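You operate a simulated robot arm through the tools that you are given. There is no shell and no other tool.

You run a simulated two-armed robot. Do the job below in one go: nothing can be reset, and whatever is moved stays where it is left.

## Task
On the lighting board, light fog, brake and head lamps, on dip beam.
Fine: the red supply knob feeds them; light knob round to HEAD; leave the board's other switches as they are; leave the orange supply knob.

The check looks at the end state, three seconds after you hand in, the way a careful person would. Anything else that was tipped, shoved, dropped, spilled or broken makes it a failure.

## Robot
Two 7-joint arms with fingered hands on one trunk that stands fixed in place. Base frame: the origin is at the foot of the trunk, x ahead of it, y to its left, z up. Readings come in m, degrees, newtons and seconds.
The left shoulder is at [0.06, 0.138, 0.947], the right one opposite. With the tool pointing down near the work surface each hand reaches from about 0.1 to 0.88 m from the base axis, measured 20 degrees to its own side. Payload 4 kg a hand.
Tool frame (each hand has its own): the origin (TCP) lies between the finger pads and is the grasp point; the fingertips stand 0.036 m ahead of it; z points along the fingers, y is the line along which they close. Largest opening 0.12 m; the body of the gripper starts 0.042 m behind the TCP. The gripper is a hand of 5 fingers: y runs from the thumb to the fingers, the wrist lies at [-0.015, -0.109, -0.2] in the tool frame.
Orientation is that of the tool frame in the base frame, as a unit quaternion [x, y, z, w]. With the fingers straight down and the wrist toward the robot, the tool's x, y and z point along [0, 1, 0], [1, 0, 0] and [0, 0, -1] of the base frame.

## Interface
- The arms move only by the tool arm_command. It takes "left_rows", "right_rows" or both (then of equal length, played together; a hand with none holds still); each is a list of rows, each a list of 6 numbers: the shift along the tool's x, y, z in m, then the turn, a rotation vector about the tool's x, y, z in degrees. In form: [[dx, dy, dz, wx, wy, wz], ...]. A call has 1 to 20 rows; each row is the pose to reach, as a shift and turn from the pose commanded when the call began, along the tool's axes at that moment. Rows are played at 5 a second. More than 0.05 m and 8.6 degrees between two rows, and nothing of the call is played. A pose out of reach is approached as far as the arm can. The call stops where the force on the tool passes 40 N (or 10 N more than at its start, if that is more) or the arm is blocked; 0.2 s more then pass. In this call time passes only in rows, and 0.2 s behind the last. It gives the time, the measured TCP pose, the force on the tool (base axes), the opening and the grip force at its end, in the units of the frame above (readings bear some noise), with the torque about the TCP (base axes, N m) and any sound that the robot's microphone picked up.
- Cameras (640 x 400 px; columns grow to the right, rows downward): "scene" is now at [0.0624, 0.0056, 1.6143]; the picture's right is [0.06, -1.00, 0.00], its down [-0.34, -0.02, -0.94] and it looks along [0.94, 0.05, -0.34] (base axes); focal length 340 px, centre (320, 200). "left" rides on the left gripper at [-0.069, -0.079, -0.131] in its tool frame; the picture's right is [-0.78, -0.29, 0.55], its down [0.55, -0.73, 0.40] and it looks along [0.29, 0.61, 0.74] (tool axes); focal length 222 px, centre (320, 200). "right" rides on the right gripper at [0.069, -0.079, -0.131] in its tool frame; the picture's right is [-0.79, 0.29, -0.55], its down [-0.55, -0.74, 0.40] and it looks along [-0.29, 0.61, 0.74] (tool axes); focal length 222 px, centre (320, 200). There is no depth. A picture from a camera that has moved, and an enlarged one, comes with that camera's place and axes in the base frame and with its lens.
- snapshot(camera): a new picture of that camera. The clock stands still meanwhile.
- raise_lower(by): slides the trunk up (or, below 0, down) by that many m; the arms and the scene camera ride with it, the base frame stays. It gives what a move gives, with no picture.
- curl_fingers(index, middle, ring, little, thumb_bend, thumb_turn, hand): sets how far each is bent, from 0 (flat) to 1 (curled in); at 0.3 the hand is open as for a grip, at 0.7 the pads meet at the TCP. One left out holds its place. A second passes; each finger stops where it meets its share of the squeeze, and holds until it gets a number again. It is the only way to open and close the hand. It gives what a move gives, with no picture; readings hold the bend of each and the force on index, middle, ring, little, thumb and palm. thumb_turn goes from beside the hand (0) to across from the fingers (1), as for a grip.
- head_to(pan, tilt): turns the head with the scene camera to pan (to the left, within 86 degrees either way) and tilt (down, from -29 to 69), counted from straight ahead of the robot. It gives what a move gives.
- zoom(camera, box): a new picture of the part [left, top, right, bottom] of that camera's present view, enlarged. The clock stands still meanwhile.
- close_job(): hands the job in; it is judged then, once.

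Places have to be worked out from the pictures, the camera data and where the tool is seen. Open the grippers and draw the arms clear of the work before you hand the job in, unless the task says otherwise.

The tools are called after "Request:" as a command line: name --argument value ..., lists and objects as JSON in quotes. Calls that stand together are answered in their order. arm_command: Moves the arms, as the interface text tells. Its arguments: {"type":"object","properties":{"left_rows":{"type":"array","items":{"type":"array","items":{"type":"number"}}},"right_rows":{"type":"array","items":{"type":"array","items":{"type":"number"}}}},"required":[]} The other tools are called the same way: raise_lower (by) slides the trunk up or down; curl_fingers (index, middle, ring, little, thumb_bend, thumb_turn, hand) moves the fingers one by one; head_to (pan, tilt) turns the head that bears the scene camera; snapshot (camera) takes a picture; zoom (camera, box) takes an enlarged picture of a part of a camera's view; close_job () hands the job in.

At the start:

```text
time_s: 0.0
left_tcp_pos: [0.4674, 0.1427, 1.4379]
left_orientation: [0.707, 0.708, 0.001, 0.0]
left_contact_force: [0.1, -0.4, -0.5]
left_wrist_torque: [0.0, -0.03, 0.02]
left_gripper_width: 0.1196
left_grip_force: 0.0
left_shape: jaw
left_bend: [0.3, 0.3, 0.3, 0.3, 0.3, 0.97]
left_finger forces: [0.0, 0.0, 0.1, 0.0, 0.0, 0.1]
right_tcp_pos: [0.4436, -0.2026, 1.4372]
right_orientation: [0.707, 0.707, 0.0, 0.0]
right_contact_force: [0.2, 0.3, 0.6]
right_wrist_torque: [-0.03, 0.02, -0.04]
right_gripper_width: 0.1197
right_grip_force: 0.0
right_shape: jaw
right_bend: [0.3, 0.3, 0.3, 0.3, 0.3, 0.97]
right_finger forces: [0.0, 0.1, 0.0, 0.0, 0.1, 0.0]
trunk travel left (down, up): [-0.525, 0.065]
head pan, tilt: [3.2, 19.9]
```

scene: 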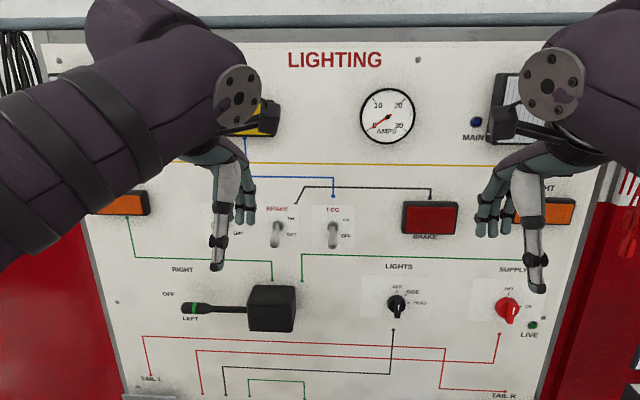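
right: 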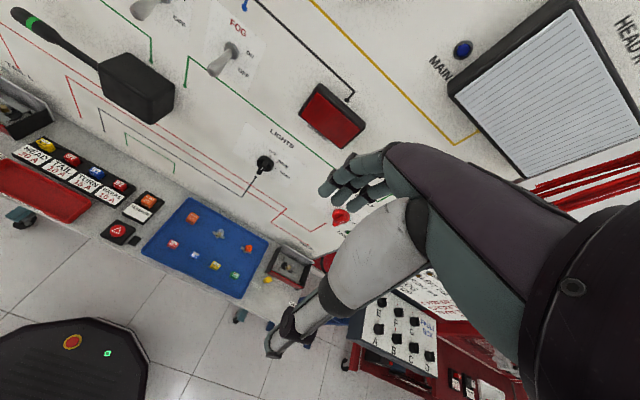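
left: 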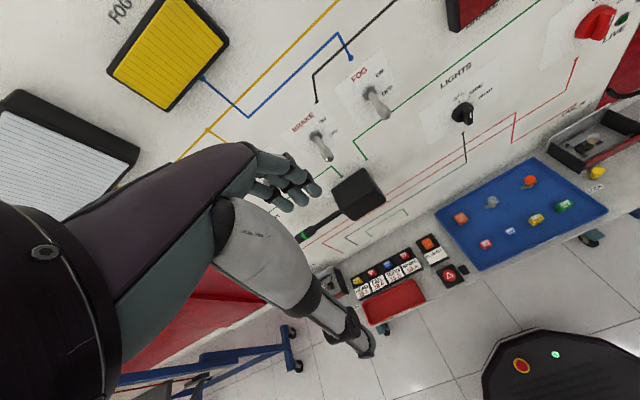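

The board stands ahead with the arms partly in the way. I'll zoom in on the main parts of the scene before moving anything.

Request:
zoom --camera "scene" --box '[220, 180, 380, 280]'

Request:
zoom --camera "scene" --box '[340, 250, 580, 400]'

Request:
zoom --camera "scene" --box '[80, 250, 320, 400]'

Request:
head_to --pan 0 --tilt 50

```text
4.00 times, centred on (300, 230) of scene
camera zoom: at [0.0624, 0.0056, 1.6143], right [0.06, -1.0, 0.0], down [-0.34, -0.02, -0.94], along [0.94, 0.05, -0.34], focal length 1362 px, centre (400, 80)
```

zoom: 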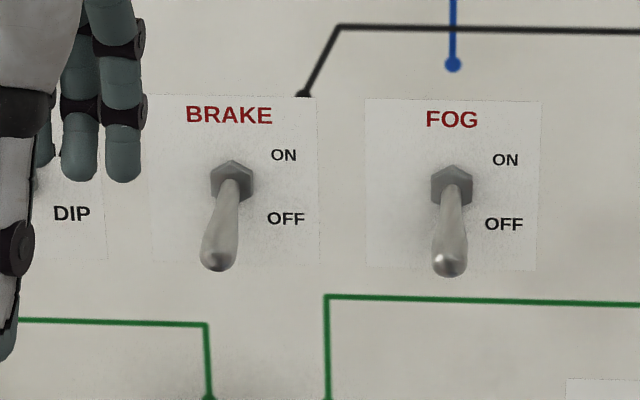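

```text
2.67 times, centred on (460, 325) of scene
camera zoom: at [0.0624, 0.0056, 1.6143], right [0.06, -1.0, 0.0], down [-0.34, -0.02, -0.94], along [0.94, 0.05, -0.34], focal length 908 px, centre (-53, -133)
```

zoom: 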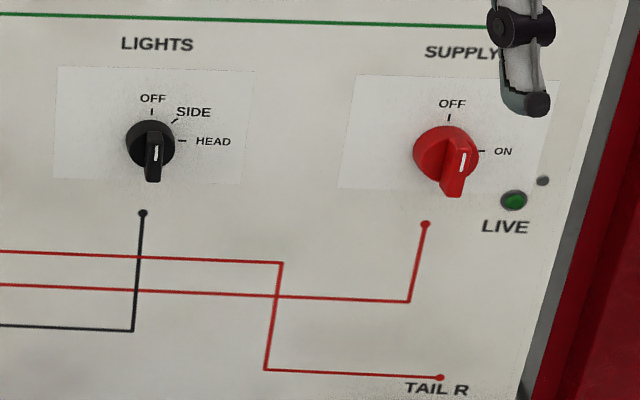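

```text
2.67 times, centred on (200, 325) of scene
camera zoom: at [0.0624, 0.0056, 1.6143], right [0.06, -1.0, 0.0], down [-0.34, -0.02, -0.94], along [0.94, 0.05, -0.34], focal length 908 px, centre (640, -133)
```

zoom: 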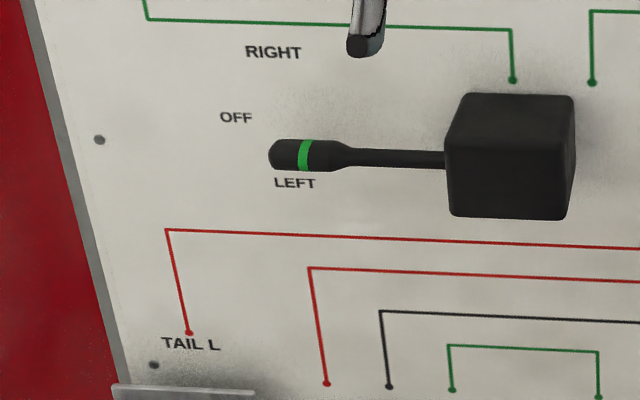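

```text
time_s: 0.9
left_tcp_pos: [0.4665, 0.1441, 1.4385]
left_orientation: [0.707, 0.707, 0.001, -0.001]
left_contact_force: [0.0, 0.7, 0.5]
left_wrist_torque: [-0.01, 0.0, 0.02]
left_gripper_width: 0.1199
left_grip_force: 0.0
left_shape: jaw
left_bend: [0.3, 0.3, 0.3, 0.3, 0.3, 0.97]
left_finger forces: [0.0, 0.0, 0.0, 0.0, 0.0, 0.1]
right_tcp_pos: [0.4445, -0.2034, 1.438]
right_orientation: [0.707, 0.707, 0.0, 0.0]
right_contact_force: [0.5, -0.5, 0.5]
right_wrist_torque: [0.0, 0.0, -0.02]
right_gripper_width: 0.1196
right_grip_force: 0.1
right_shape: jaw
right_bend: [0.3, 0.3, 0.3, 0.3, 0.3, 0.97]
right_finger forces: [0.0, 0.0, 0.0, 0.1, 0.1, 0.1]
trunk travel left (down, up): [-0.525, 0.065]
head pan, tilt: [0.0, 50.0]
```

Next, a look down at the ledge and the lower board with the head tilted to 50 degrees.

Request:
snapshot --camera "scene"

Request:
zoom --camera "right" --box '[200, 80, 400, 205]'

Request:
zoom --camera "left" --box '[260, 40, 500, 190]'

Request:
zoom --camera "left" --box '[540, 0, 640, 63]'

```text
taken
camera scene: at [0.0464, 0.0004, 1.5686], right [0.0, -1.0, 0.0], down [-0.77, 0.0, -0.64], along [0.64, 0.0, -0.77], focal length 340 px, centre (320, 200)
```

scene: 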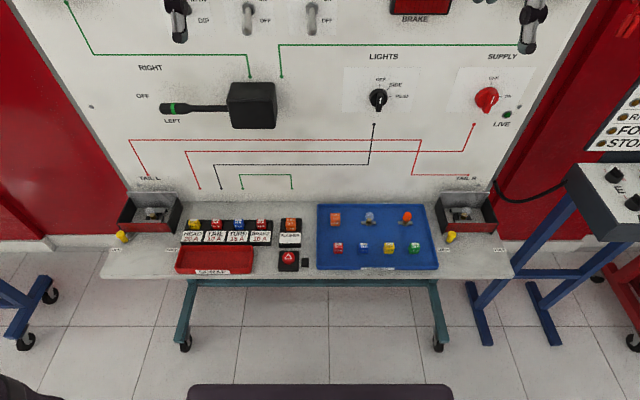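

```text
3.20 times, centred on (300, 142) of right
camera zoom: at [0.3652, -0.1329, 1.5679], right [0.29, -0.79, 0.55], down [-0.74, -0.55, -0.4], along [0.61, -0.29, -0.74], focal length 711 px, centre (384, 384)
```

zoom: 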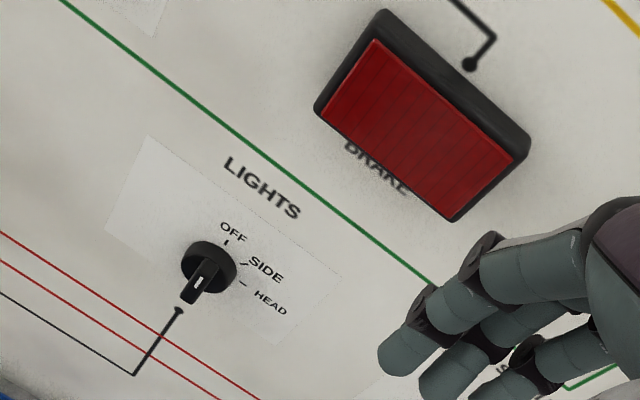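

```text
2.67 times, centred on (380, 115) of left
camera zoom: at [0.387, 0.073, 1.5682], right [-0.29, -0.78, -0.55], down [-0.73, 0.55, -0.4], along [0.61, 0.29, -0.74], focal length 592 px, centre (160, 427)
```

zoom: 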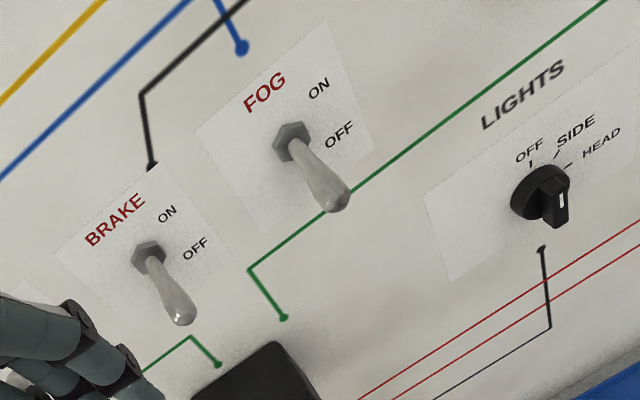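

```text
6.35 times, centred on (590, 32) of left
camera zoom: at [0.387, 0.073, 1.5682], right [-0.29, -0.78, -0.55], down [-0.73, 0.55, -0.4], along [0.61, 0.29, -0.74], focal length 1410 px, centre (-1394, 1270)
```

zoom: 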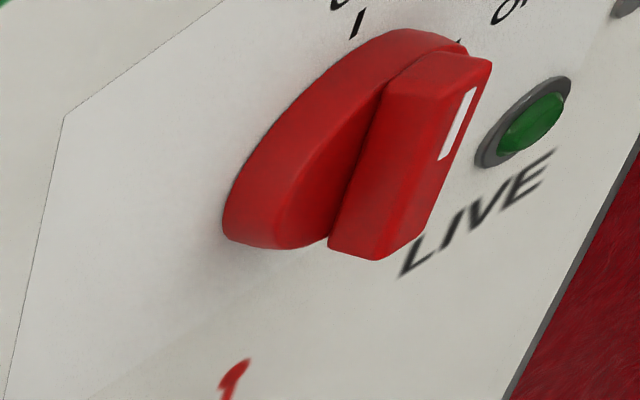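

The fuse row and tray on the ledge matter too, so I'll enlarge those and the DIP switch area.

Request:
zoom --camera "scene" --box '[100, 190, 320, 290]'

Request:
zoom --camera "scene" --box '[300, 180, 530, 290]'

Request:
zoom --camera "scene" --box '[560, 60, 640, 260]'

Request:
zoom --camera "scene" --box '[340, 40, 540, 150]'

```text
2.91 times, centred on (210, 240) of scene
camera zoom: at [0.0464, 0.0004, 1.5686], right [0.0, -1.0, 0.0], down [-0.77, 0.0, -0.64], along [0.64, 0.0, -0.77], focal length 990 px, centre (640, 84)
```

zoom: 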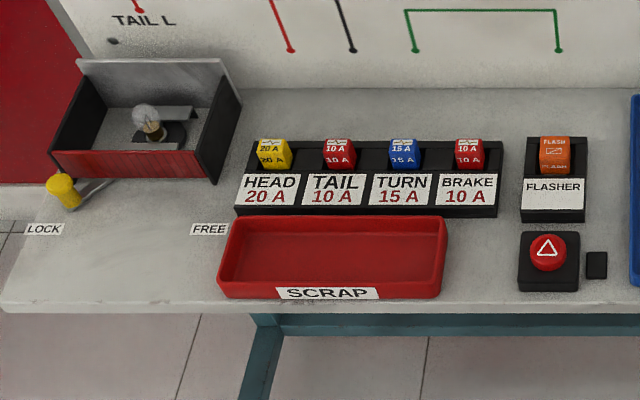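

```text
2.78 times, centred on (415, 235) of scene
camera zoom: at [0.0464, 0.0004, 1.5686], right [0.0, -1.0, 0.0], down [-0.77, 0.0, -0.64], along [0.64, 0.0, -0.77], focal length 947 px, centre (56, 103)
```

zoom: 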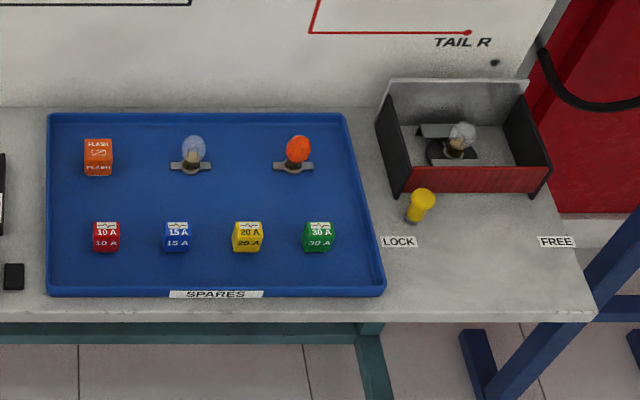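

```text
2.00 times, centred on (600, 160) of scene
camera zoom: at [0.0464, 0.0004, 1.5686], right [0.0, -1.0, 0.0], down [-0.77, 0.0, -0.64], along [0.64, 0.0, -0.77], focal length 681 px, centre (-240, 280)
```

zoom: 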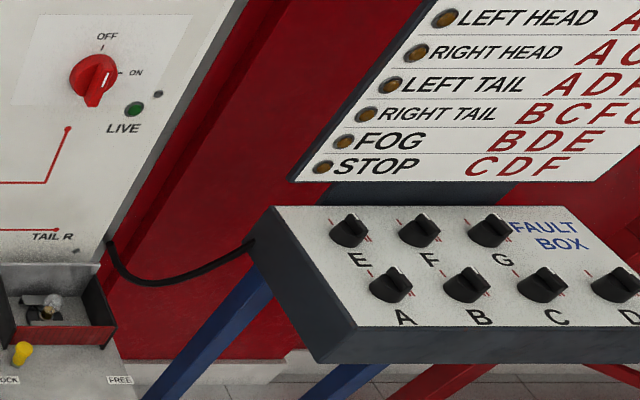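

```text
3.20 times, centred on (440, 95) of scene
camera zoom: at [0.0464, 0.0004, 1.5686], right [0.0, -1.0, 0.0], down [-0.77, 0.0, -0.64], along [0.64, 0.0, -0.77], focal length 1089 px, centre (-64, 536)
```

zoom: 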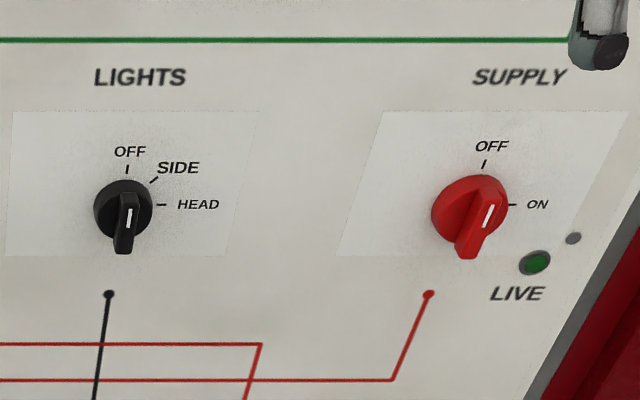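

The fuse row is full, and there's a separate fault box on the right. I'll pan around to find the orange supply knob and anything that might get in the way.

Request:
head_to --pan -55 --tilt 35

Request:
snapshot --camera "scene"

Request:
head_to --pan 55 --tilt 35

Request:
snapshot --camera "scene"

Request:
head_to --pan 0 --tilt 15

Request:
snapshot --camera "scene"

```text
time_s: 2.2
left_tcp_pos: [0.4679, 0.1434, 1.4375]
left_orientation: [0.707, 0.707, 0.001, 0.0]
left_contact_force: [1.0, 0.1, 0.2]
left_wrist_torque: [0.03, -0.02, -0.03]
left_gripper_width: 0.1199
left_grip_force: 0.1
left_shape: jaw
left_bend: [0.3, 0.3, 0.3, 0.3, 0.3, 0.97]
left_finger forces: [0.1, 0.1, 0.0, 0.0, 0.0, 0.1]
right_tcp_pos: [0.4443, -0.2031, 1.4379]
right_orientation: [0.707, 0.707, 0.0, 0.0]
right_contact_force: [0.4, -0.6, -0.7]
right_wrist_torque: [0.0, 0.0, -0.03]
right_gripper_width: 0.1195
right_grip_force: 0.0
right_shape: jaw
right_bend: [0.3, 0.3, 0.3, 0.3, 0.3, 0.97]
right_finger forces: [0.0, 0.0, 0.1, 0.0, 0.0, 0.0]
trunk travel left (down, up): [-0.525, 0.065]
head pan, tilt: [-55.0, 35.0]
```

```text
taken
camera scene: at [0.0199, -0.0717, 1.5903], right [-0.82, -0.57, 0.0], down [-0.33, 0.47, -0.82], along [0.47, -0.67, -0.57], focal length 340 px, centre (320, 200)
```

scene: 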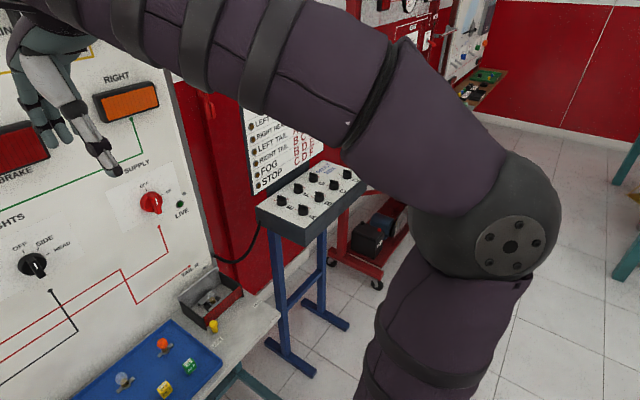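

```text
time_s: 4.1
left_tcp_pos: [0.4675, 0.1434, 1.4375]
left_orientation: [0.707, 0.707, 0.0, 0.0]
left_contact_force: [-1.3, 0.4, 0.0]
left_wrist_torque: [-0.02, 0.0, 0.01]
left_gripper_width: 0.1197
left_grip_force: 0.1
left_shape: jaw
left_bend: [0.3, 0.3, 0.3, 0.3, 0.3, 0.97]
left_finger forces: [0.1, 0.0, 0.0, 0.1, 0.1, 0.1]
right_tcp_pos: [0.4442, -0.2035, 1.4377]
right_orientation: [0.707, 0.707, 0.0, 0.0]
right_contact_force: [-0.2, 0.3, -0.3]
right_wrist_torque: [0.01, -0.04, 0.0]
right_gripper_width: 0.1199
right_grip_force: 0.0
right_shape: jaw
right_bend: [0.3, 0.3, 0.3, 0.3, 0.3, 0.97]
right_finger forces: [0.0, 0.0, 0.0, 0.0, 0.1, 0.0]
trunk travel left (down, up): [-0.525, 0.065]
head pan, tilt: [55.0, 35.0]
```

```text
taken
camera scene: at [0.02, 0.0725, 1.5903], right [0.82, -0.57, 0.0], down [-0.33, -0.47, -0.82], along [0.47, 0.67, -0.57], focal length 340 px, centre (320, 200)
```

scene: 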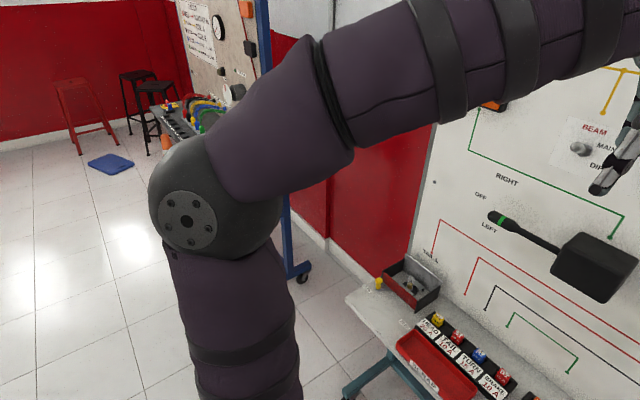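

```text
time_s: 5.3
left_tcp_pos: [0.4669, 0.1437, 1.439]
left_orientation: [0.707, 0.707, 0.001, 0.0]
left_contact_force: [-0.5, -0.5, 0.5]
left_wrist_torque: [-0.01, 0.01, -0.05]
left_gripper_width: 0.1199
left_grip_force: 0.1
left_shape: jaw
left_bend: [0.3, 0.3, 0.3, 0.3, 0.3, 0.97]
left_finger forces: [0.0, 0.0, 0.0, 0.0, 0.0, 0.0]
right_tcp_pos: [0.4444, -0.2032, 1.4376]
right_orientation: [0.707, 0.707, 0.001, 0.001]
right_contact_force: [-0.3, -1.0, 0.3]
right_wrist_torque: [-0.02, 0.03, 0.0]
right_gripper_width: 0.1196
right_grip_force: 0.1
right_shape: jaw
right_bend: [0.3, 0.3, 0.3, 0.3, 0.3, 0.97]
right_finger forces: [0.1, 0.0, 0.1, 0.0, 0.1, 0.1]
trunk travel left (down, up): [-0.525, 0.065]
head pan, tilt: [0.0, 15.0]
```

```text
taken
camera scene: at [0.0628, 0.0005, 1.6223], right [0.0, -1.0, 0.0], down [-0.26, 0.0, -0.97], along [0.97, 0.0, -0.26], focal length 340 px, centre (320, 200)
```

scene: 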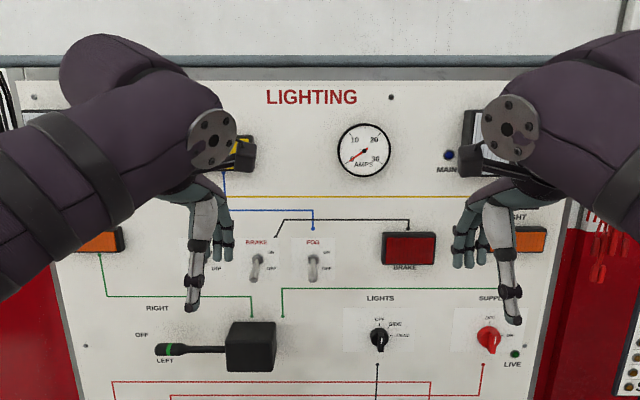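

The beam switch (MAIN/DIP) sits behind the left thumb. The red knob works out at about (0.73, -0.38, 1.115), the fog switch at (0.74, 0.016, 1.29), brake at (0.74, 0.135, 1.29) and the light knob at (0.74, -0.136, 1.10). I'll pull both hands back and outward so I can see the board.

Request:
arm_command --left_rows '[[0.04, -0.02, 0, 0, 0, 0], [0.08, -0.04, 0, 0, 0, 0], [0.12, -0.06, 0, 0, 0, 0], [0.16, -0.08, 0, 0, 0, 0]]' --right_rows '[[-0.04, -0.02, 0, 0, 0, 0], [-0.08, -0.04, 0, 0, 0, 0], [-0.12, -0.06, 0, 0, 0, 0], [-0.16, -0.08, 0, 0, 0, 0]]'

Request:
head_to --pan 0 --tilt 25

Request:
snapshot --camera "scene"

Request:
zoom --camera "scene" --box '[180, 160, 340, 260]'

```text
time_s: 6.3
left_tcp_pos: [0.3873, 0.3014, 1.44]
left_orientation: [0.708, 0.706, 0.0, -0.001]
left_contact_force: [-0.5, -0.2, 0.4]
left_wrist_torque: [0.03, -0.04, 0.0]
left_gripper_width: 0.1197
left_grip_force: 0.0
left_shape: jaw
left_bend: [0.3, 0.3, 0.3, 0.3, 0.3, 0.97]
left_finger forces: [0.0, 0.0, 0.0, 0.0, 0.0, 0.0]
right_tcp_pos: [0.3635, -0.363, 1.4353]
right_orientation: [0.707, 0.707, 0.0, -0.001]
right_contact_force: [-0.4, 0.0, 0.2]
right_wrist_torque: [0.01, -0.03, 0.0]
right_gripper_width: 0.1196
right_grip_force: 0.0
right_shape: jaw
right_bend: [0.3, 0.3, 0.3, 0.3, 0.3, 0.97]
right_finger forces: [0.0, 0.0, 0.0, 0.0, 0.0, 0.0]
trunk travel left (down, up): [-0.525, 0.065]
head pan, tilt: [0.0, 15.0]
```

```text
time_s: 7.0
left_tcp_pos: [0.3883, 0.3016, 1.4385]
left_orientation: [0.707, 0.707, 0.0, 0.0]
left_contact_force: [0.2, 0.0, -0.1]
left_wrist_torque: [-0.01, 0.01, 0.01]
left_gripper_width: 0.1193
left_grip_force: 0.0
left_shape: jaw
left_bend: [0.3, 0.3, 0.3, 0.3, 0.3, 0.97]
left_finger forces: [0.0, 0.0, 0.1, 0.0, 0.1, 0.1]
right_tcp_pos: [0.363, -0.3623, 1.4359]
right_orientation: [0.707, 0.707, 0.001, -0.001]
right_contact_force: [-0.1, -1.1, 0.0]
right_wrist_torque: [0.01, -0.02, -0.01]
right_gripper_width: 0.1195
right_grip_force: 0.0
right_shape: jaw
right_bend: [0.3, 0.3, 0.3, 0.3, 0.3, 0.97]
right_finger forces: [0.1, 0.1, 0.0, 0.0, 0.0, 0.0]
trunk travel left (down, up): [-0.525, 0.065]
head pan, tilt: [0.0, 25.0]
```

```text
taken
camera scene: at [0.0613, 0.0004, 1.6061], right [0.0, -1.0, 0.0], down [-0.42, 0.0, -0.91], along [0.91, 0.0, -0.42], focal length 340 px, centre (320, 200)
```

scene: 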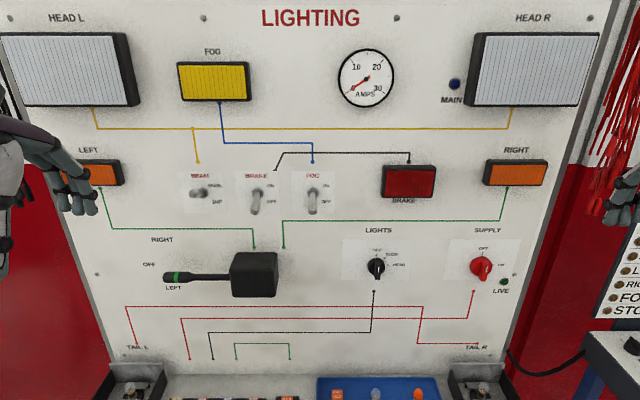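

```text
4.00 times, centred on (260, 210) of scene
camera zoom: at [0.0613, 0.0004, 1.6061], right [0.0, -1.0, 0.0], down [-0.42, 0.0, -0.91], along [0.91, 0.0, -0.42], focal length 1362 px, centre (560, 160)
```

zoom: 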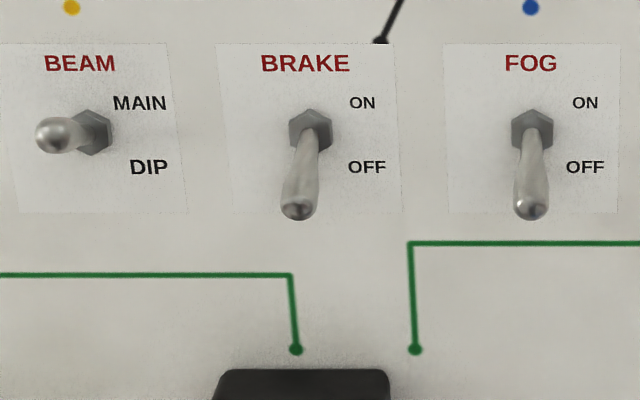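

BEAM is up at MAIN, so it has to go down to DIP. BRAKE and FOG are down and have to go up. The levers pivot at about z=1.311, at y=0.252, 0.135 and 0.016, with tips near x=0.68. I'll turn the left hand to point at the board (palm down, fingers above the thumb), stopping short of the levers.

Request:
arm_command --left_rows '[[-0.005, 0.012, 0.009, -8.2, 0, 0], [-0.01, 0.024, 0.018, -16.4, 0, 0], [-0.015, 0.035, 0.027, -24.5, 0, 0], [-0.02, 0.047, 0.036, -32.7, 0, 0], [-0.025, 0.059, 0.045, -40.9, 0, 0], [-0.03, 0.071, 0.055, -49.1, 0, 0], [-0.035, 0.083, 0.064, -57.3, 0, 0], [-0.04, 0.095, 0.073, -65.5, 0, 0], [-0.045, 0.106, 0.082, -73.6, 0, 0], [-0.048, 0.118, 0.091, -81.8, 0, 0], [-0.05, 0.122, 0.1, -90, 0, 0]]'

Request:
curl_fingers --hand "left" --index 0.5 --middle 0.5 --ring 0.5 --little 0.5 --thumb_bend 0.5

Request:
snapshot --camera "scene"

Request:
snapshot --camera "left"

Request:
snapshot --camera "right"

```text
time_s: 9.4
left_tcp_pos: [0.5091, 0.2541, 1.3375]
left_orientation: [0.5, 0.5, 0.5, 0.5]
left_contact_force: [-0.2, 0.8, 0.2]
left_wrist_torque: [-0.02, 0.01, 0.01]
left_gripper_width: 0.1199
left_grip_force: 0.1
left_shape: jaw
left_bend: [0.3, 0.3, 0.3, 0.3, 0.3, 0.97]
left_finger forces: [0.0, 0.1, 0.1, 0.1, 0.0, 0.1]
right_tcp_pos: [0.3637, -0.3619, 1.4363]
right_orientation: [0.708, 0.707, -0.001, 0.0]
right_contact_force: [0.9, -0.2, -0.5]
right_wrist_torque: [0.0, 0.01, 0.0]
right_gripper_width: 0.1197
right_grip_force: 0.0
right_shape: jaw
right_bend: [0.3, 0.3, 0.3, 0.3, 0.3, 0.97]
right_finger forces: [0.1, 0.1, 0.0, 0.0, 0.0, 0.0]
trunk travel left (down, up): [-0.525, 0.065]
head pan, tilt: [0.0, 25.0]
```

```text
time_s: 10.4
left_tcp_pos: [0.5094, 0.2529, 1.3385]
left_orientation: [0.5, 0.5, 0.5, 0.5]
left_contact_force: [-0.6, -0.2, -0.4]
left_wrist_torque: [0.02, 0.0, -0.03]
left_gripper_width: 0.0606
left_grip_force: 0.0
left_shape: fingers
left_bend: [0.5, 0.5, 0.5, 0.5, 0.5, 0.97]
left_finger forces: [0.0, 0.1, 0.0, 0.0, 0.0, 0.0]
right_tcp_pos: [0.3637, -0.3634, 1.4361]
right_orientation: [0.707, 0.708, 0.0, 0.0]
right_contact_force: [0.7, 0.2, -0.2]
right_wrist_torque: [-0.01, -0.01, -0.01]
right_gripper_width: 0.1199
right_grip_force: 0.0
right_shape: jaw
right_bend: [0.3, 0.3, 0.3, 0.3, 0.3, 0.97]
right_finger forces: [0.0, 0.0, 0.1, 0.0, 0.0, 0.0]
trunk travel left (down, up): [-0.525, 0.065]
head pan, tilt: [0.0, 25.0]
```

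```text
taken
camera scene: at [0.0614, 0.0003, 1.6061], right [0.0, -1.0, 0.0], down [-0.42, 0.0, -0.91], along [0.91, 0.0, -0.42], focal length 340 px, centre (320, 200)
```

scene: 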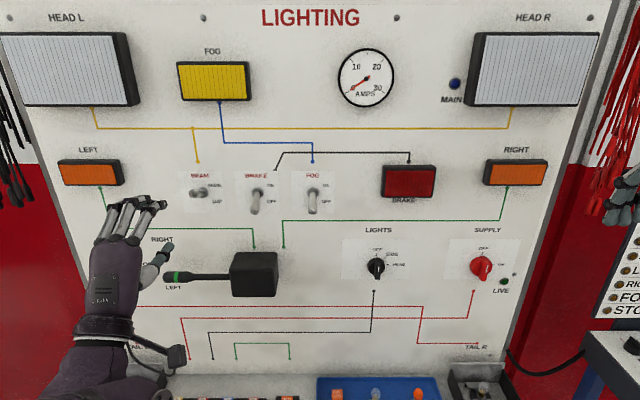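

```text
taken
camera left: at [0.3766, 0.1828, 1.2584], right [0.55, -0.79, -0.29], down [0.4, 0.55, -0.73], along [0.74, 0.29, 0.61], focal length 222 px, centre (320, 200)
```

left: 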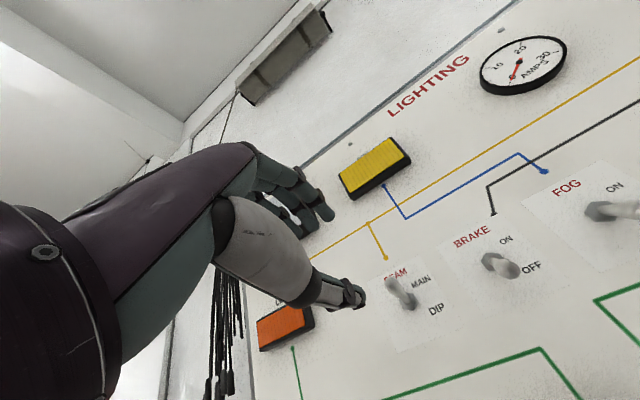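

```text
taken
camera right: at [0.2844, -0.2926, 1.5667], right [0.29, -0.79, 0.55], down [-0.74, -0.55, -0.4], along [0.61, -0.29, -0.74], focal length 222 px, centre (320, 200)
```

right: 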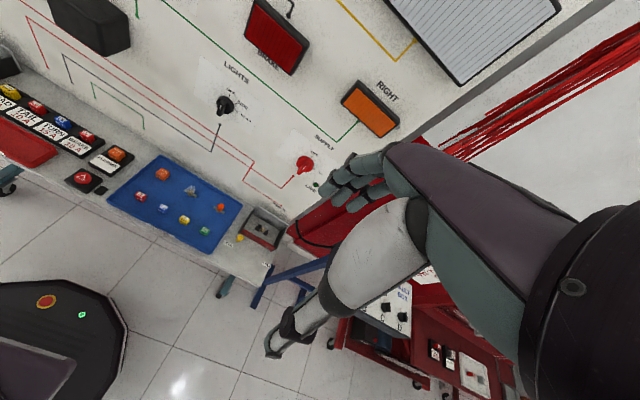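

The hand is posed and the levers are in view. I'll zoom in to find the fingertips and thumb relative to the TCP, which projects to about (154, 235).

Request:
zoom --camera "scene" --box '[80, 160, 240, 260]'

Request:
zoom --camera "left" --box '[220, 140, 440, 340]'

Request:
zoom --camera "right" --box '[180, 60, 340, 200]'

```text
4.00 times, centred on (160, 210) of scene
camera zoom: at [0.0614, 0.0003, 1.6061], right [0.0, -1.0, 0.0], down [-0.42, 0.0, -0.91], along [0.91, 0.0, -0.42], focal length 1362 px, centre (960, 160)
```

zoom: 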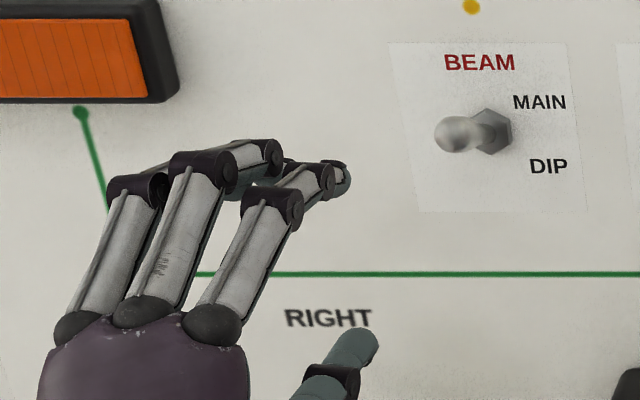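

```text
2.00 times, centred on (330, 240) of left
camera zoom: at [0.3766, 0.1828, 1.2584], right [0.55, -0.79, -0.29], down [0.4, 0.55, -0.73], along [0.74, 0.29, 0.61], focal length 444 px, centre (300, 120)
```

zoom: 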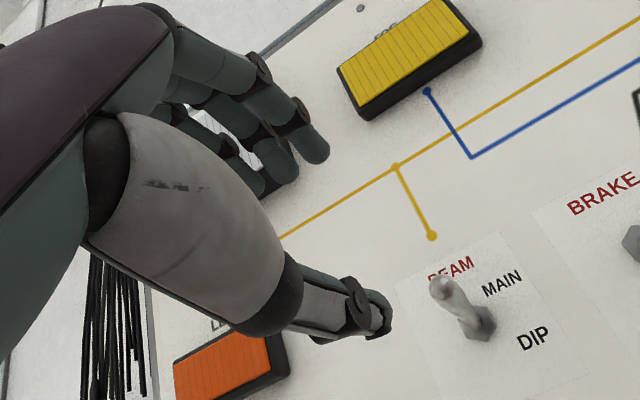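

```text
2.86 times, centred on (260, 130) of right
camera zoom: at [0.2844, -0.2926, 1.5667], right [0.29, -0.79, 0.55], down [-0.74, -0.55, -0.4], along [0.61, -0.29, -0.74], focal length 635 px, centre (491, 400)
```

zoom: 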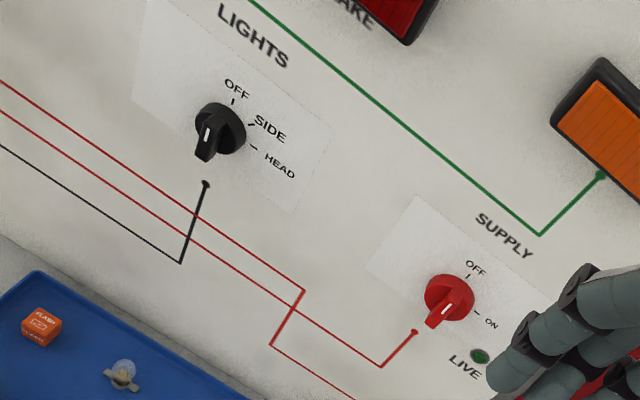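

The index tip is about 0.033 above the TCP and the thumb about 0.043 below it, both in line with the TCP at y≈0.25. I'll move forward so the BEAM lever sits between them, then check.

Request:
arm_command --left_rows '[[0, 0, 0.04, 0, 0, 0], [0, 0, 0.08, 0, 0, 0], [0, 0, 0.11, 0, 0, 0], [0, 0, 0.135, 0, 0, 0], [0, 0, 0.155, 0, 0, 0]]'

Request:
zoom --camera "left" --box '[220, 140, 440, 340]'

Request:
zoom --camera "scene" --box '[120, 150, 280, 250]'

```text
time_s: 11.6
left_tcp_pos: [0.6645, 0.2483, 1.3364]
left_orientation: [0.501, 0.5, 0.499, 0.5]
left_contact_force: [-0.8, -0.2, -0.2]
left_wrist_torque: [-0.01, 0.01, -0.01]
left_gripper_width: 0.0604
left_grip_force: 0.0
left_shape: fingers
left_bend: [0.5, 0.5, 0.5, 0.5, 0.5, 0.97]
left_finger forces: [0.0, 0.1, 0.0, 0.0, 0.1, 0.0]
right_tcp_pos: [0.363, -0.3617, 1.437]
right_orientation: [0.706, 0.708, -0.001, 0.0]
right_contact_force: [0.2, -0.2, 1.1]
right_wrist_torque: [-0.03, -0.01, 0.02]
right_gripper_width: 0.1198
right_grip_force: 0.1
right_shape: jaw
right_bend: [0.3, 0.3, 0.3, 0.3, 0.3, 0.97]
right_finger forces: [0.0, 0.0, 0.0, 0.0, 0.0, 0.0]
trunk travel left (down, up): [-0.525, 0.065]
head pan, tilt: [0.0, 25.0]
```

```text
2.00 times, centred on (330, 240) of left
camera zoom: at [0.532, 0.1794, 1.2572], right [0.55, -0.79, -0.29], down [0.4, 0.55, -0.74], along [0.74, 0.29, 0.61], focal length 444 px, centre (300, 120)
```

zoom: 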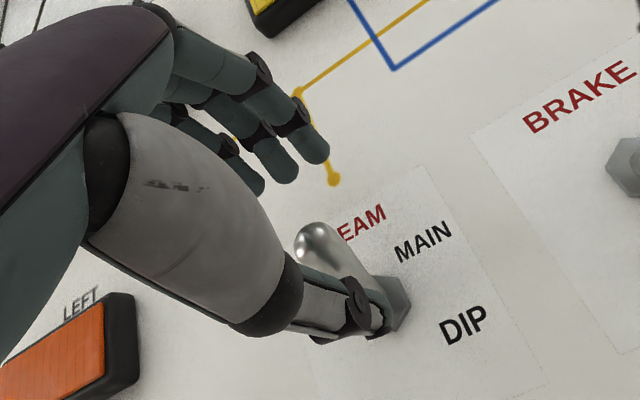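

```text
4.00 times, centred on (200, 200) of scene
camera zoom: at [0.0621, 0.0004, 1.606], right [0.0, -1.0, 0.0], down [-0.42, 0.0, -0.91], along [0.91, 0.0, -0.42], focal length 1362 px, centre (800, 200)
```

zoom: 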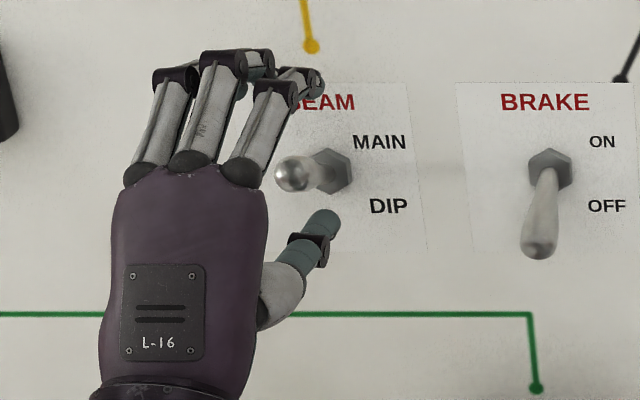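

The BEAM lever is between index and thumb, but the index is about 1 cm to its right. I'll shift 1 cm left and press down.

Request:
arm_command --left_rows '[[0.01, 0, 0, 0, 0, 0], [0.01, -0.015, 0, 0, 0, 0], [0.01, -0.03, 0, 0, 0, 0], [0.01, -0.045, 0, 0, 0, 0], [0.01, -0.06, 0, 0, 0, 0], [0.01, -0.07, 0, 0, 0, 0], [0.01, -0.078, 0, 0, 0, 0]]'

Request:
zoom --camera "left" --box '[220, 140, 440, 340]'

Request:
zoom --camera "scene" --box '[120, 150, 280, 250]'

```text
time_s: 13.2
left_tcp_pos: [0.6627, 0.2627, 1.2616]
left_orientation: [0.5, 0.499, 0.5, 0.501]
left_contact_force: [-0.1, 0.4, 6.5]
left_wrist_torque: [-0.05, -0.24, 0.02]
left_gripper_width: 0.07
left_grip_force: 2.9
left_shape: fingers
left_bend: [0.45, 0.5, 0.5, 0.5, 0.5, 0.97]
left_finger forces: [6.4, 0.1, 0.1, 0.0, 0.0, 0.0]
right_tcp_pos: [0.3643, -0.3621, 1.4368]
right_orientation: [0.707, 0.707, -0.001, 0.0]
right_contact_force: [0.1, 0.0, 0.5]
right_wrist_torque: [0.0, 0.03, -0.03]
right_gripper_width: 0.1199
right_grip_force: 0.0
right_shape: jaw
right_bend: [0.3, 0.3, 0.3, 0.3, 0.3, 0.97]
right_finger forces: [0.0, 0.1, 0.1, 0.0, 0.0, 0.0]
trunk travel left (down, up): [-0.525, 0.065]
head pan, tilt: [0.0, 25.0]
```

```text
2.00 times, centred on (330, 240) of left
camera zoom: at [0.5305, 0.1927, 1.1808], right [0.55, -0.79, -0.29], down [0.4, 0.55, -0.73], along [0.73, 0.29, 0.62], focal length 444 px, centre (300, 120)
```

zoom: 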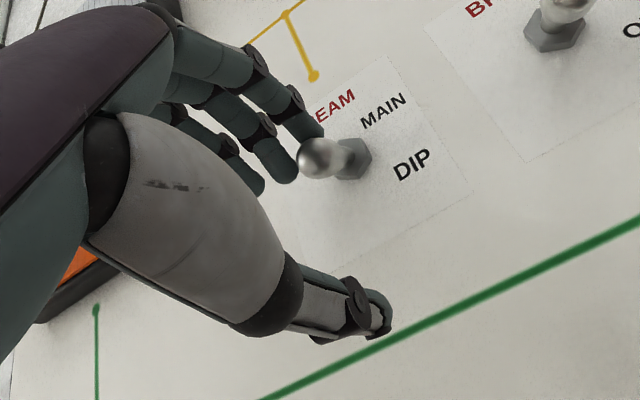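

```text
4.00 times, centred on (200, 200) of scene
camera zoom: at [0.0607, 0.0003, 1.6062], right [0.0, -1.0, 0.0], down [-0.42, 0.0, -0.91], along [0.91, 0.0, -0.42], focal length 1362 px, centre (800, 200)
```

zoom: 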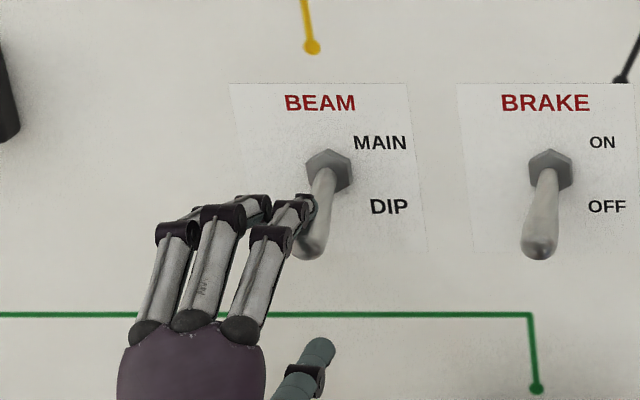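

BEAM now points down like the others, with about 6 N against its stop, so it's at DIP. I'll ease off upward, back out, and move to below the BRAKE lever.

Request:
arm_command --left_rows '[[0, 0.012, 0, 0, 0, 0], [0, 0.014, -0.04, 0, 0, 0], [0, 0.016, -0.08, 0, 0, 0], [-0.04, 0.02, -0.1, 0, 0, 0], [-0.085, 0.025, -0.1, 0, 0, 0], [-0.126, 0.03, -0.1, 0, 0, 0]]'

Request:
curl_fingers --hand "left" --index 0.38 --middle 0.38 --ring 0.38 --little 0.38 --thumb_bend 0.5

Request:
zoom --camera "scene" --box '[160, 150, 320, 250]'

Request:
snapshot --camera "left"

```text
time_s: 14.6
left_tcp_pos: [0.5641, 0.1329, 1.2916]
left_orientation: [0.501, 0.499, 0.5, 0.5]
left_contact_force: [0.3, -0.1, -0.4]
left_wrist_torque: [0.0, -0.02, 0.03]
left_gripper_width: 0.0605
left_grip_force: 0.1
left_shape: fingers
left_bend: [0.5, 0.5, 0.5, 0.5, 0.5, 0.97]
left_finger forces: [0.0, 0.1, 0.0, 0.1, 0.1, 0.0]
right_tcp_pos: [0.3636, -0.3624, 1.4363]
right_orientation: [0.707, 0.708, 0.001, 0.0]
right_contact_force: [-0.4, -1.4, -0.2]
right_wrist_torque: [-0.01, 0.03, 0.02]
right_gripper_width: 0.1196
right_grip_force: 0.1
right_shape: jaw
right_bend: [0.3, 0.3, 0.3, 0.3, 0.3, 0.97]
right_finger forces: [0.0, 0.0, 0.1, 0.1, 0.1, 0.0]
trunk travel left (down, up): [-0.525, 0.065]
head pan, tilt: [0.0, 25.0]
```

```text
time_s: 15.6
left_tcp_pos: [0.565, 0.133, 1.2923]
left_orientation: [0.5, 0.5, 0.5, 0.5]
left_contact_force: [-0.4, -0.1, -0.2]
left_wrist_torque: [-0.01, 0.02, -0.01]
left_gripper_width: 0.0781
left_grip_force: 0.1
left_shape: fingers
left_bend: [0.38, 0.38, 0.38, 0.38, 0.5, 0.97]
left_finger forces: [0.0, 0.1, 0.0, 0.0, 0.0, 0.1]
right_tcp_pos: [0.3627, -0.3635, 1.4364]
right_orientation: [0.707, 0.707, 0.0, 0.0]
right_contact_force: [0.4, 0.5, -1.1]
right_wrist_torque: [-0.02, -0.01, 0.04]
right_gripper_width: 0.1197
right_grip_force: 0.2
right_shape: jaw
right_bend: [0.3, 0.3, 0.3, 0.3, 0.3, 0.97]
right_finger forces: [0.1, 0.0, 0.0, 0.1, 0.0, 0.0]
trunk travel left (down, up): [-0.525, 0.065]
head pan, tilt: [0.0, 25.0]
```

```text
4.00 times, centred on (240, 200) of scene
camera zoom: at [0.0615, 0.0004, 1.6061], right [0.0, -1.0, 0.0], down [-0.42, 0.0, -0.91], along [0.91, 0.0, -0.42], focal length 1362 px, centre (640, 200)
```

zoom: 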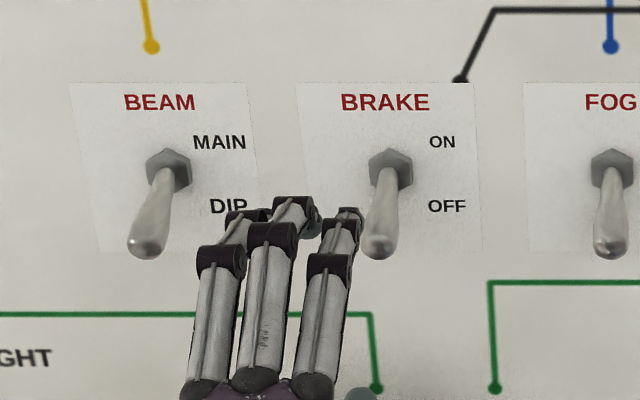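

```text
taken
camera left: at [0.433, 0.0637, 1.2123], right [0.55, -0.79, -0.29], down [0.4, 0.55, -0.73], along [0.74, 0.29, 0.61], focal length 222 px, centre (320, 200)
```

left: 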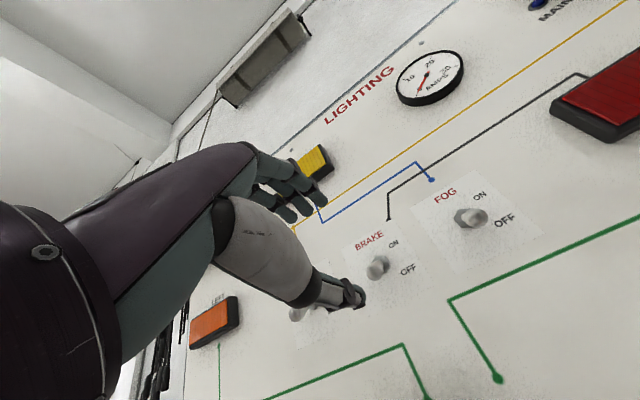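

BEAM is confirmed at DIP. The thumb top is at about z≈1.26, below the BRAKE lever tip at about 1.278, so I'll move forward and check.

Request:
arm_command --left_rows '[[0.002, -0.003, 0.03, 0, 0, 0], [0.002, -0.004, 0.06, 0, 0, 0], [0.002, -0.004, 0.085, 0, 0, 0], [0.002, -0.004, 0.1, 0, 0, 0]]'

Request:
zoom --camera "left" --box '[220, 140, 440, 340]'

Request:
zoom --camera "scene" --box '[160, 150, 320, 250]'

```text
time_s: 16.6
left_tcp_pos: [0.6651, 0.1391, 1.2852]
left_orientation: [0.5, 0.5, 0.5, 0.5]
left_contact_force: [0.2, 0.5, -0.6]
left_wrist_torque: [-0.02, 0.02, 0.0]
left_gripper_width: 0.0781
left_grip_force: 0.0
left_shape: fingers
left_bend: [0.38, 0.38, 0.38, 0.38, 0.5, 0.97]
left_finger forces: [0.0, 0.1, 0.0, 0.0, 0.0, 0.0]
right_tcp_pos: [0.3643, -0.3623, 1.4367]
right_orientation: [0.707, 0.707, 0.0, 0.0]
right_contact_force: [0.6, -0.2, 0.1]
right_wrist_torque: [0.03, 0.03, -0.02]
right_gripper_width: 0.1199
right_grip_force: 0.0
right_shape: jaw
right_bend: [0.3, 0.3, 0.3, 0.3, 0.3, 0.97]
right_finger forces: [0.1, 0.0, 0.0, 0.0, 0.0, 0.0]
trunk travel left (down, up): [-0.525, 0.065]
head pan, tilt: [0.0, 25.0]
```

```text
2.00 times, centred on (330, 240) of left
camera zoom: at [0.5326, 0.0684, 1.2065], right [0.55, -0.79, -0.29], down [0.4, 0.55, -0.74], along [0.74, 0.29, 0.61], focal length 444 px, centre (300, 120)
```

zoom: 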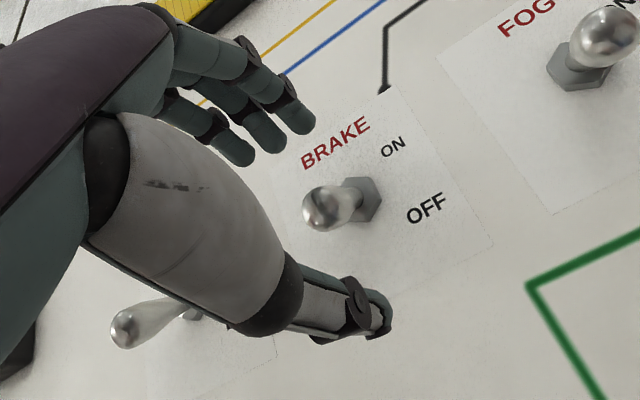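

```text
4.00 times, centred on (240, 200) of scene
camera zoom: at [0.0617, 0.0003, 1.6061], right [0.0, -1.0, 0.0], down [-0.42, 0.0, -0.91], along [0.91, 0.0, -0.42], focal length 1362 px, centre (640, 200)
```

zoom: 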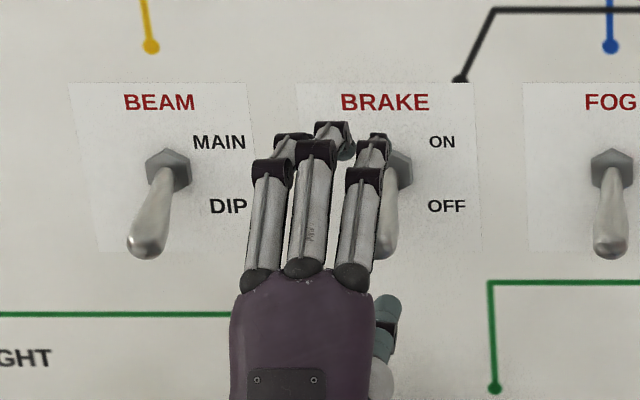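

The BRAKE lever sits between the fingers and the thumb, with the thumb lined up underneath. I'll lift.

Request:
arm_command --left_rows '[[0, 0.015, 0, 0, 0, 0], [0, 0.03, 0, 0, 0, 0], [0, 0.042, 0, 0, 0, 0], [0, 0.054, 0, 0, 0, 0], [0, 0.066, 0, 0, 0, 0], [0, 0.076, 0, 0, 0, 0]]'

Request:
zoom --camera "left" --box '[220, 140, 440, 340]'

Request:
zoom --camera "scene" --box '[160, 150, 320, 250]'

```text
time_s: 18.0
left_tcp_pos: [0.6647, 0.1377, 1.3608]
left_orientation: [0.5, 0.501, 0.5, 0.499]
left_contact_force: [0.1, -0.7, -6.3]
left_wrist_torque: [0.0, 0.32, -0.02]
left_gripper_width: 0.0884
left_grip_force: 3.3
left_shape: fingers
left_bend: [0.38, 0.38, 0.38, 0.38, 0.46, 0.97]
left_finger forces: [0.0, 0.0, 0.0, 0.0, 7.2, 0.0]
right_tcp_pos: [0.3627, -0.3628, 1.4357]
right_orientation: [0.706, 0.708, 0.0, 0.0]
right_contact_force: [-0.1, -0.4, 0.3]
right_wrist_torque: [0.02, 0.0, 0.02]
right_gripper_width: 0.1198
right_grip_force: 0.0
right_shape: jaw
right_bend: [0.3, 0.3, 0.3, 0.3, 0.3, 0.97]
right_finger forces: [0.0, 0.0, 0.0, 0.1, 0.1, 0.1]
trunk travel left (down, up): [-0.525, 0.065]
head pan, tilt: [0.0, 25.0]
```

```text
2.00 times, centred on (330, 240) of left
camera zoom: at [0.5329, 0.0683, 1.2805], right [0.55, -0.78, -0.29], down [0.39, 0.55, -0.74], along [0.74, 0.29, 0.61], focal length 444 px, centre (300, 120)
```

zoom: 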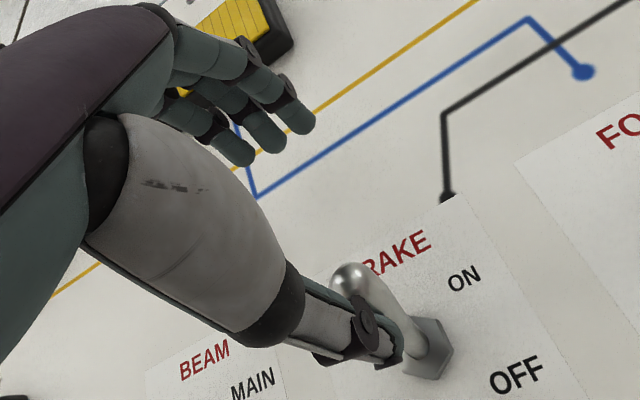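

```text
4.00 times, centred on (240, 200) of scene
camera zoom: at [0.0621, 0.0004, 1.6059], right [0.0, -1.0, 0.0], down [-0.42, 0.0, -0.91], along [0.91, 0.0, -0.42], focal length 1362 px, centre (640, 200)
```

zoom: 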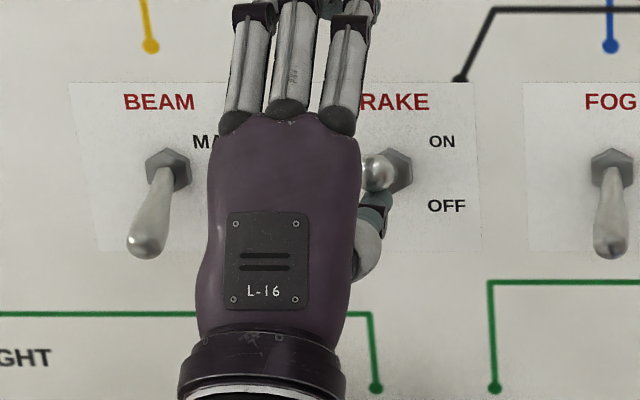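

BRAKE is up at ON. I'll ease down, back out and go across to FOG the same way.

Request:
arm_command --left_rows '[[0, -0.015, 0, 0, 0, 0], [0, -0.016, -0.04, 0, 0, 0], [0, -0.016, -0.08, 0, 0, 0], [-0.035, -0.03, -0.1, 0, 0, 0], [-0.075, -0.05, -0.1, 0, 0, 0], [-0.11, -0.068, -0.1, 0, 0, 0], [-0.121, -0.076, -0.1, 0, 0, 0]]'

Request:
zoom --camera "scene" --box '[200, 150, 360, 250]'

Request:
snapshot --camera "left"

```text
time_s: 19.6
left_tcp_pos: [0.5639, 0.0181, 1.2842]
left_orientation: [0.499, 0.5, 0.5, 0.501]
left_contact_force: [-0.1, 0.8, 0.0]
left_wrist_torque: [0.0, 0.01, 0.01]
left_gripper_width: 0.0782
left_grip_force: 0.0
left_shape: fingers
left_bend: [0.38, 0.38, 0.38, 0.38, 0.5, 0.97]
left_finger forces: [0.1, 0.1, 0.0, 0.0, 0.0, 0.0]
right_tcp_pos: [0.3637, -0.3624, 1.4372]
right_orientation: [0.707, 0.707, 0.001, 0.001]
right_contact_force: [0.0, -0.1, 0.8]
right_wrist_torque: [0.02, 0.0, 0.0]
right_gripper_width: 0.1199
right_grip_force: 0.0
right_shape: jaw
right_bend: [0.3, 0.3, 0.3, 0.3, 0.3, 0.97]
right_finger forces: [0.0, 0.1, 0.0, 0.0, 0.1, 0.0]
trunk travel left (down, up): [-0.525, 0.065]
head pan, tilt: [0.0, 25.0]
```

```text
4.00 times, centred on (280, 200) of scene
camera zoom: at [0.0616, 0.0005, 1.6061], right [0.0, -1.0, 0.0], down [-0.42, 0.0, -0.91], along [0.91, 0.0, -0.42], focal length 1362 px, centre (480, 200)
```

zoom: 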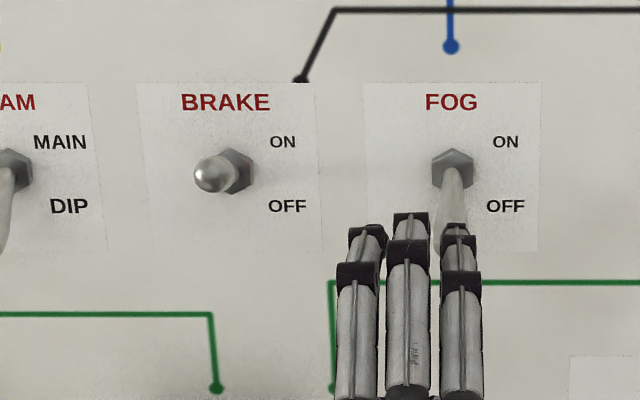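

```text
taken
camera left: at [0.432, -0.0531, 1.2052], right [0.55, -0.78, -0.29], down [0.4, 0.55, -0.73], along [0.74, 0.29, 0.61], focal length 222 px, centre (320, 200)
```

left: 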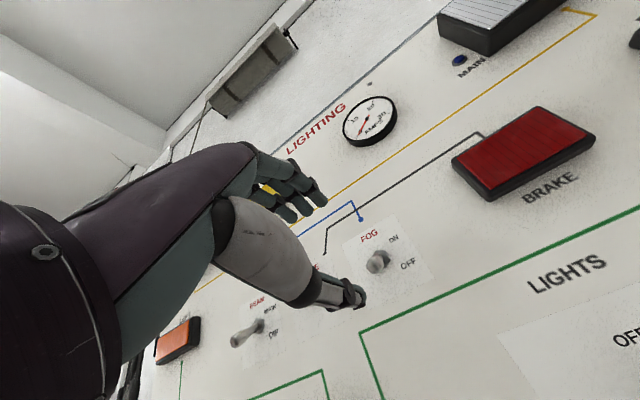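

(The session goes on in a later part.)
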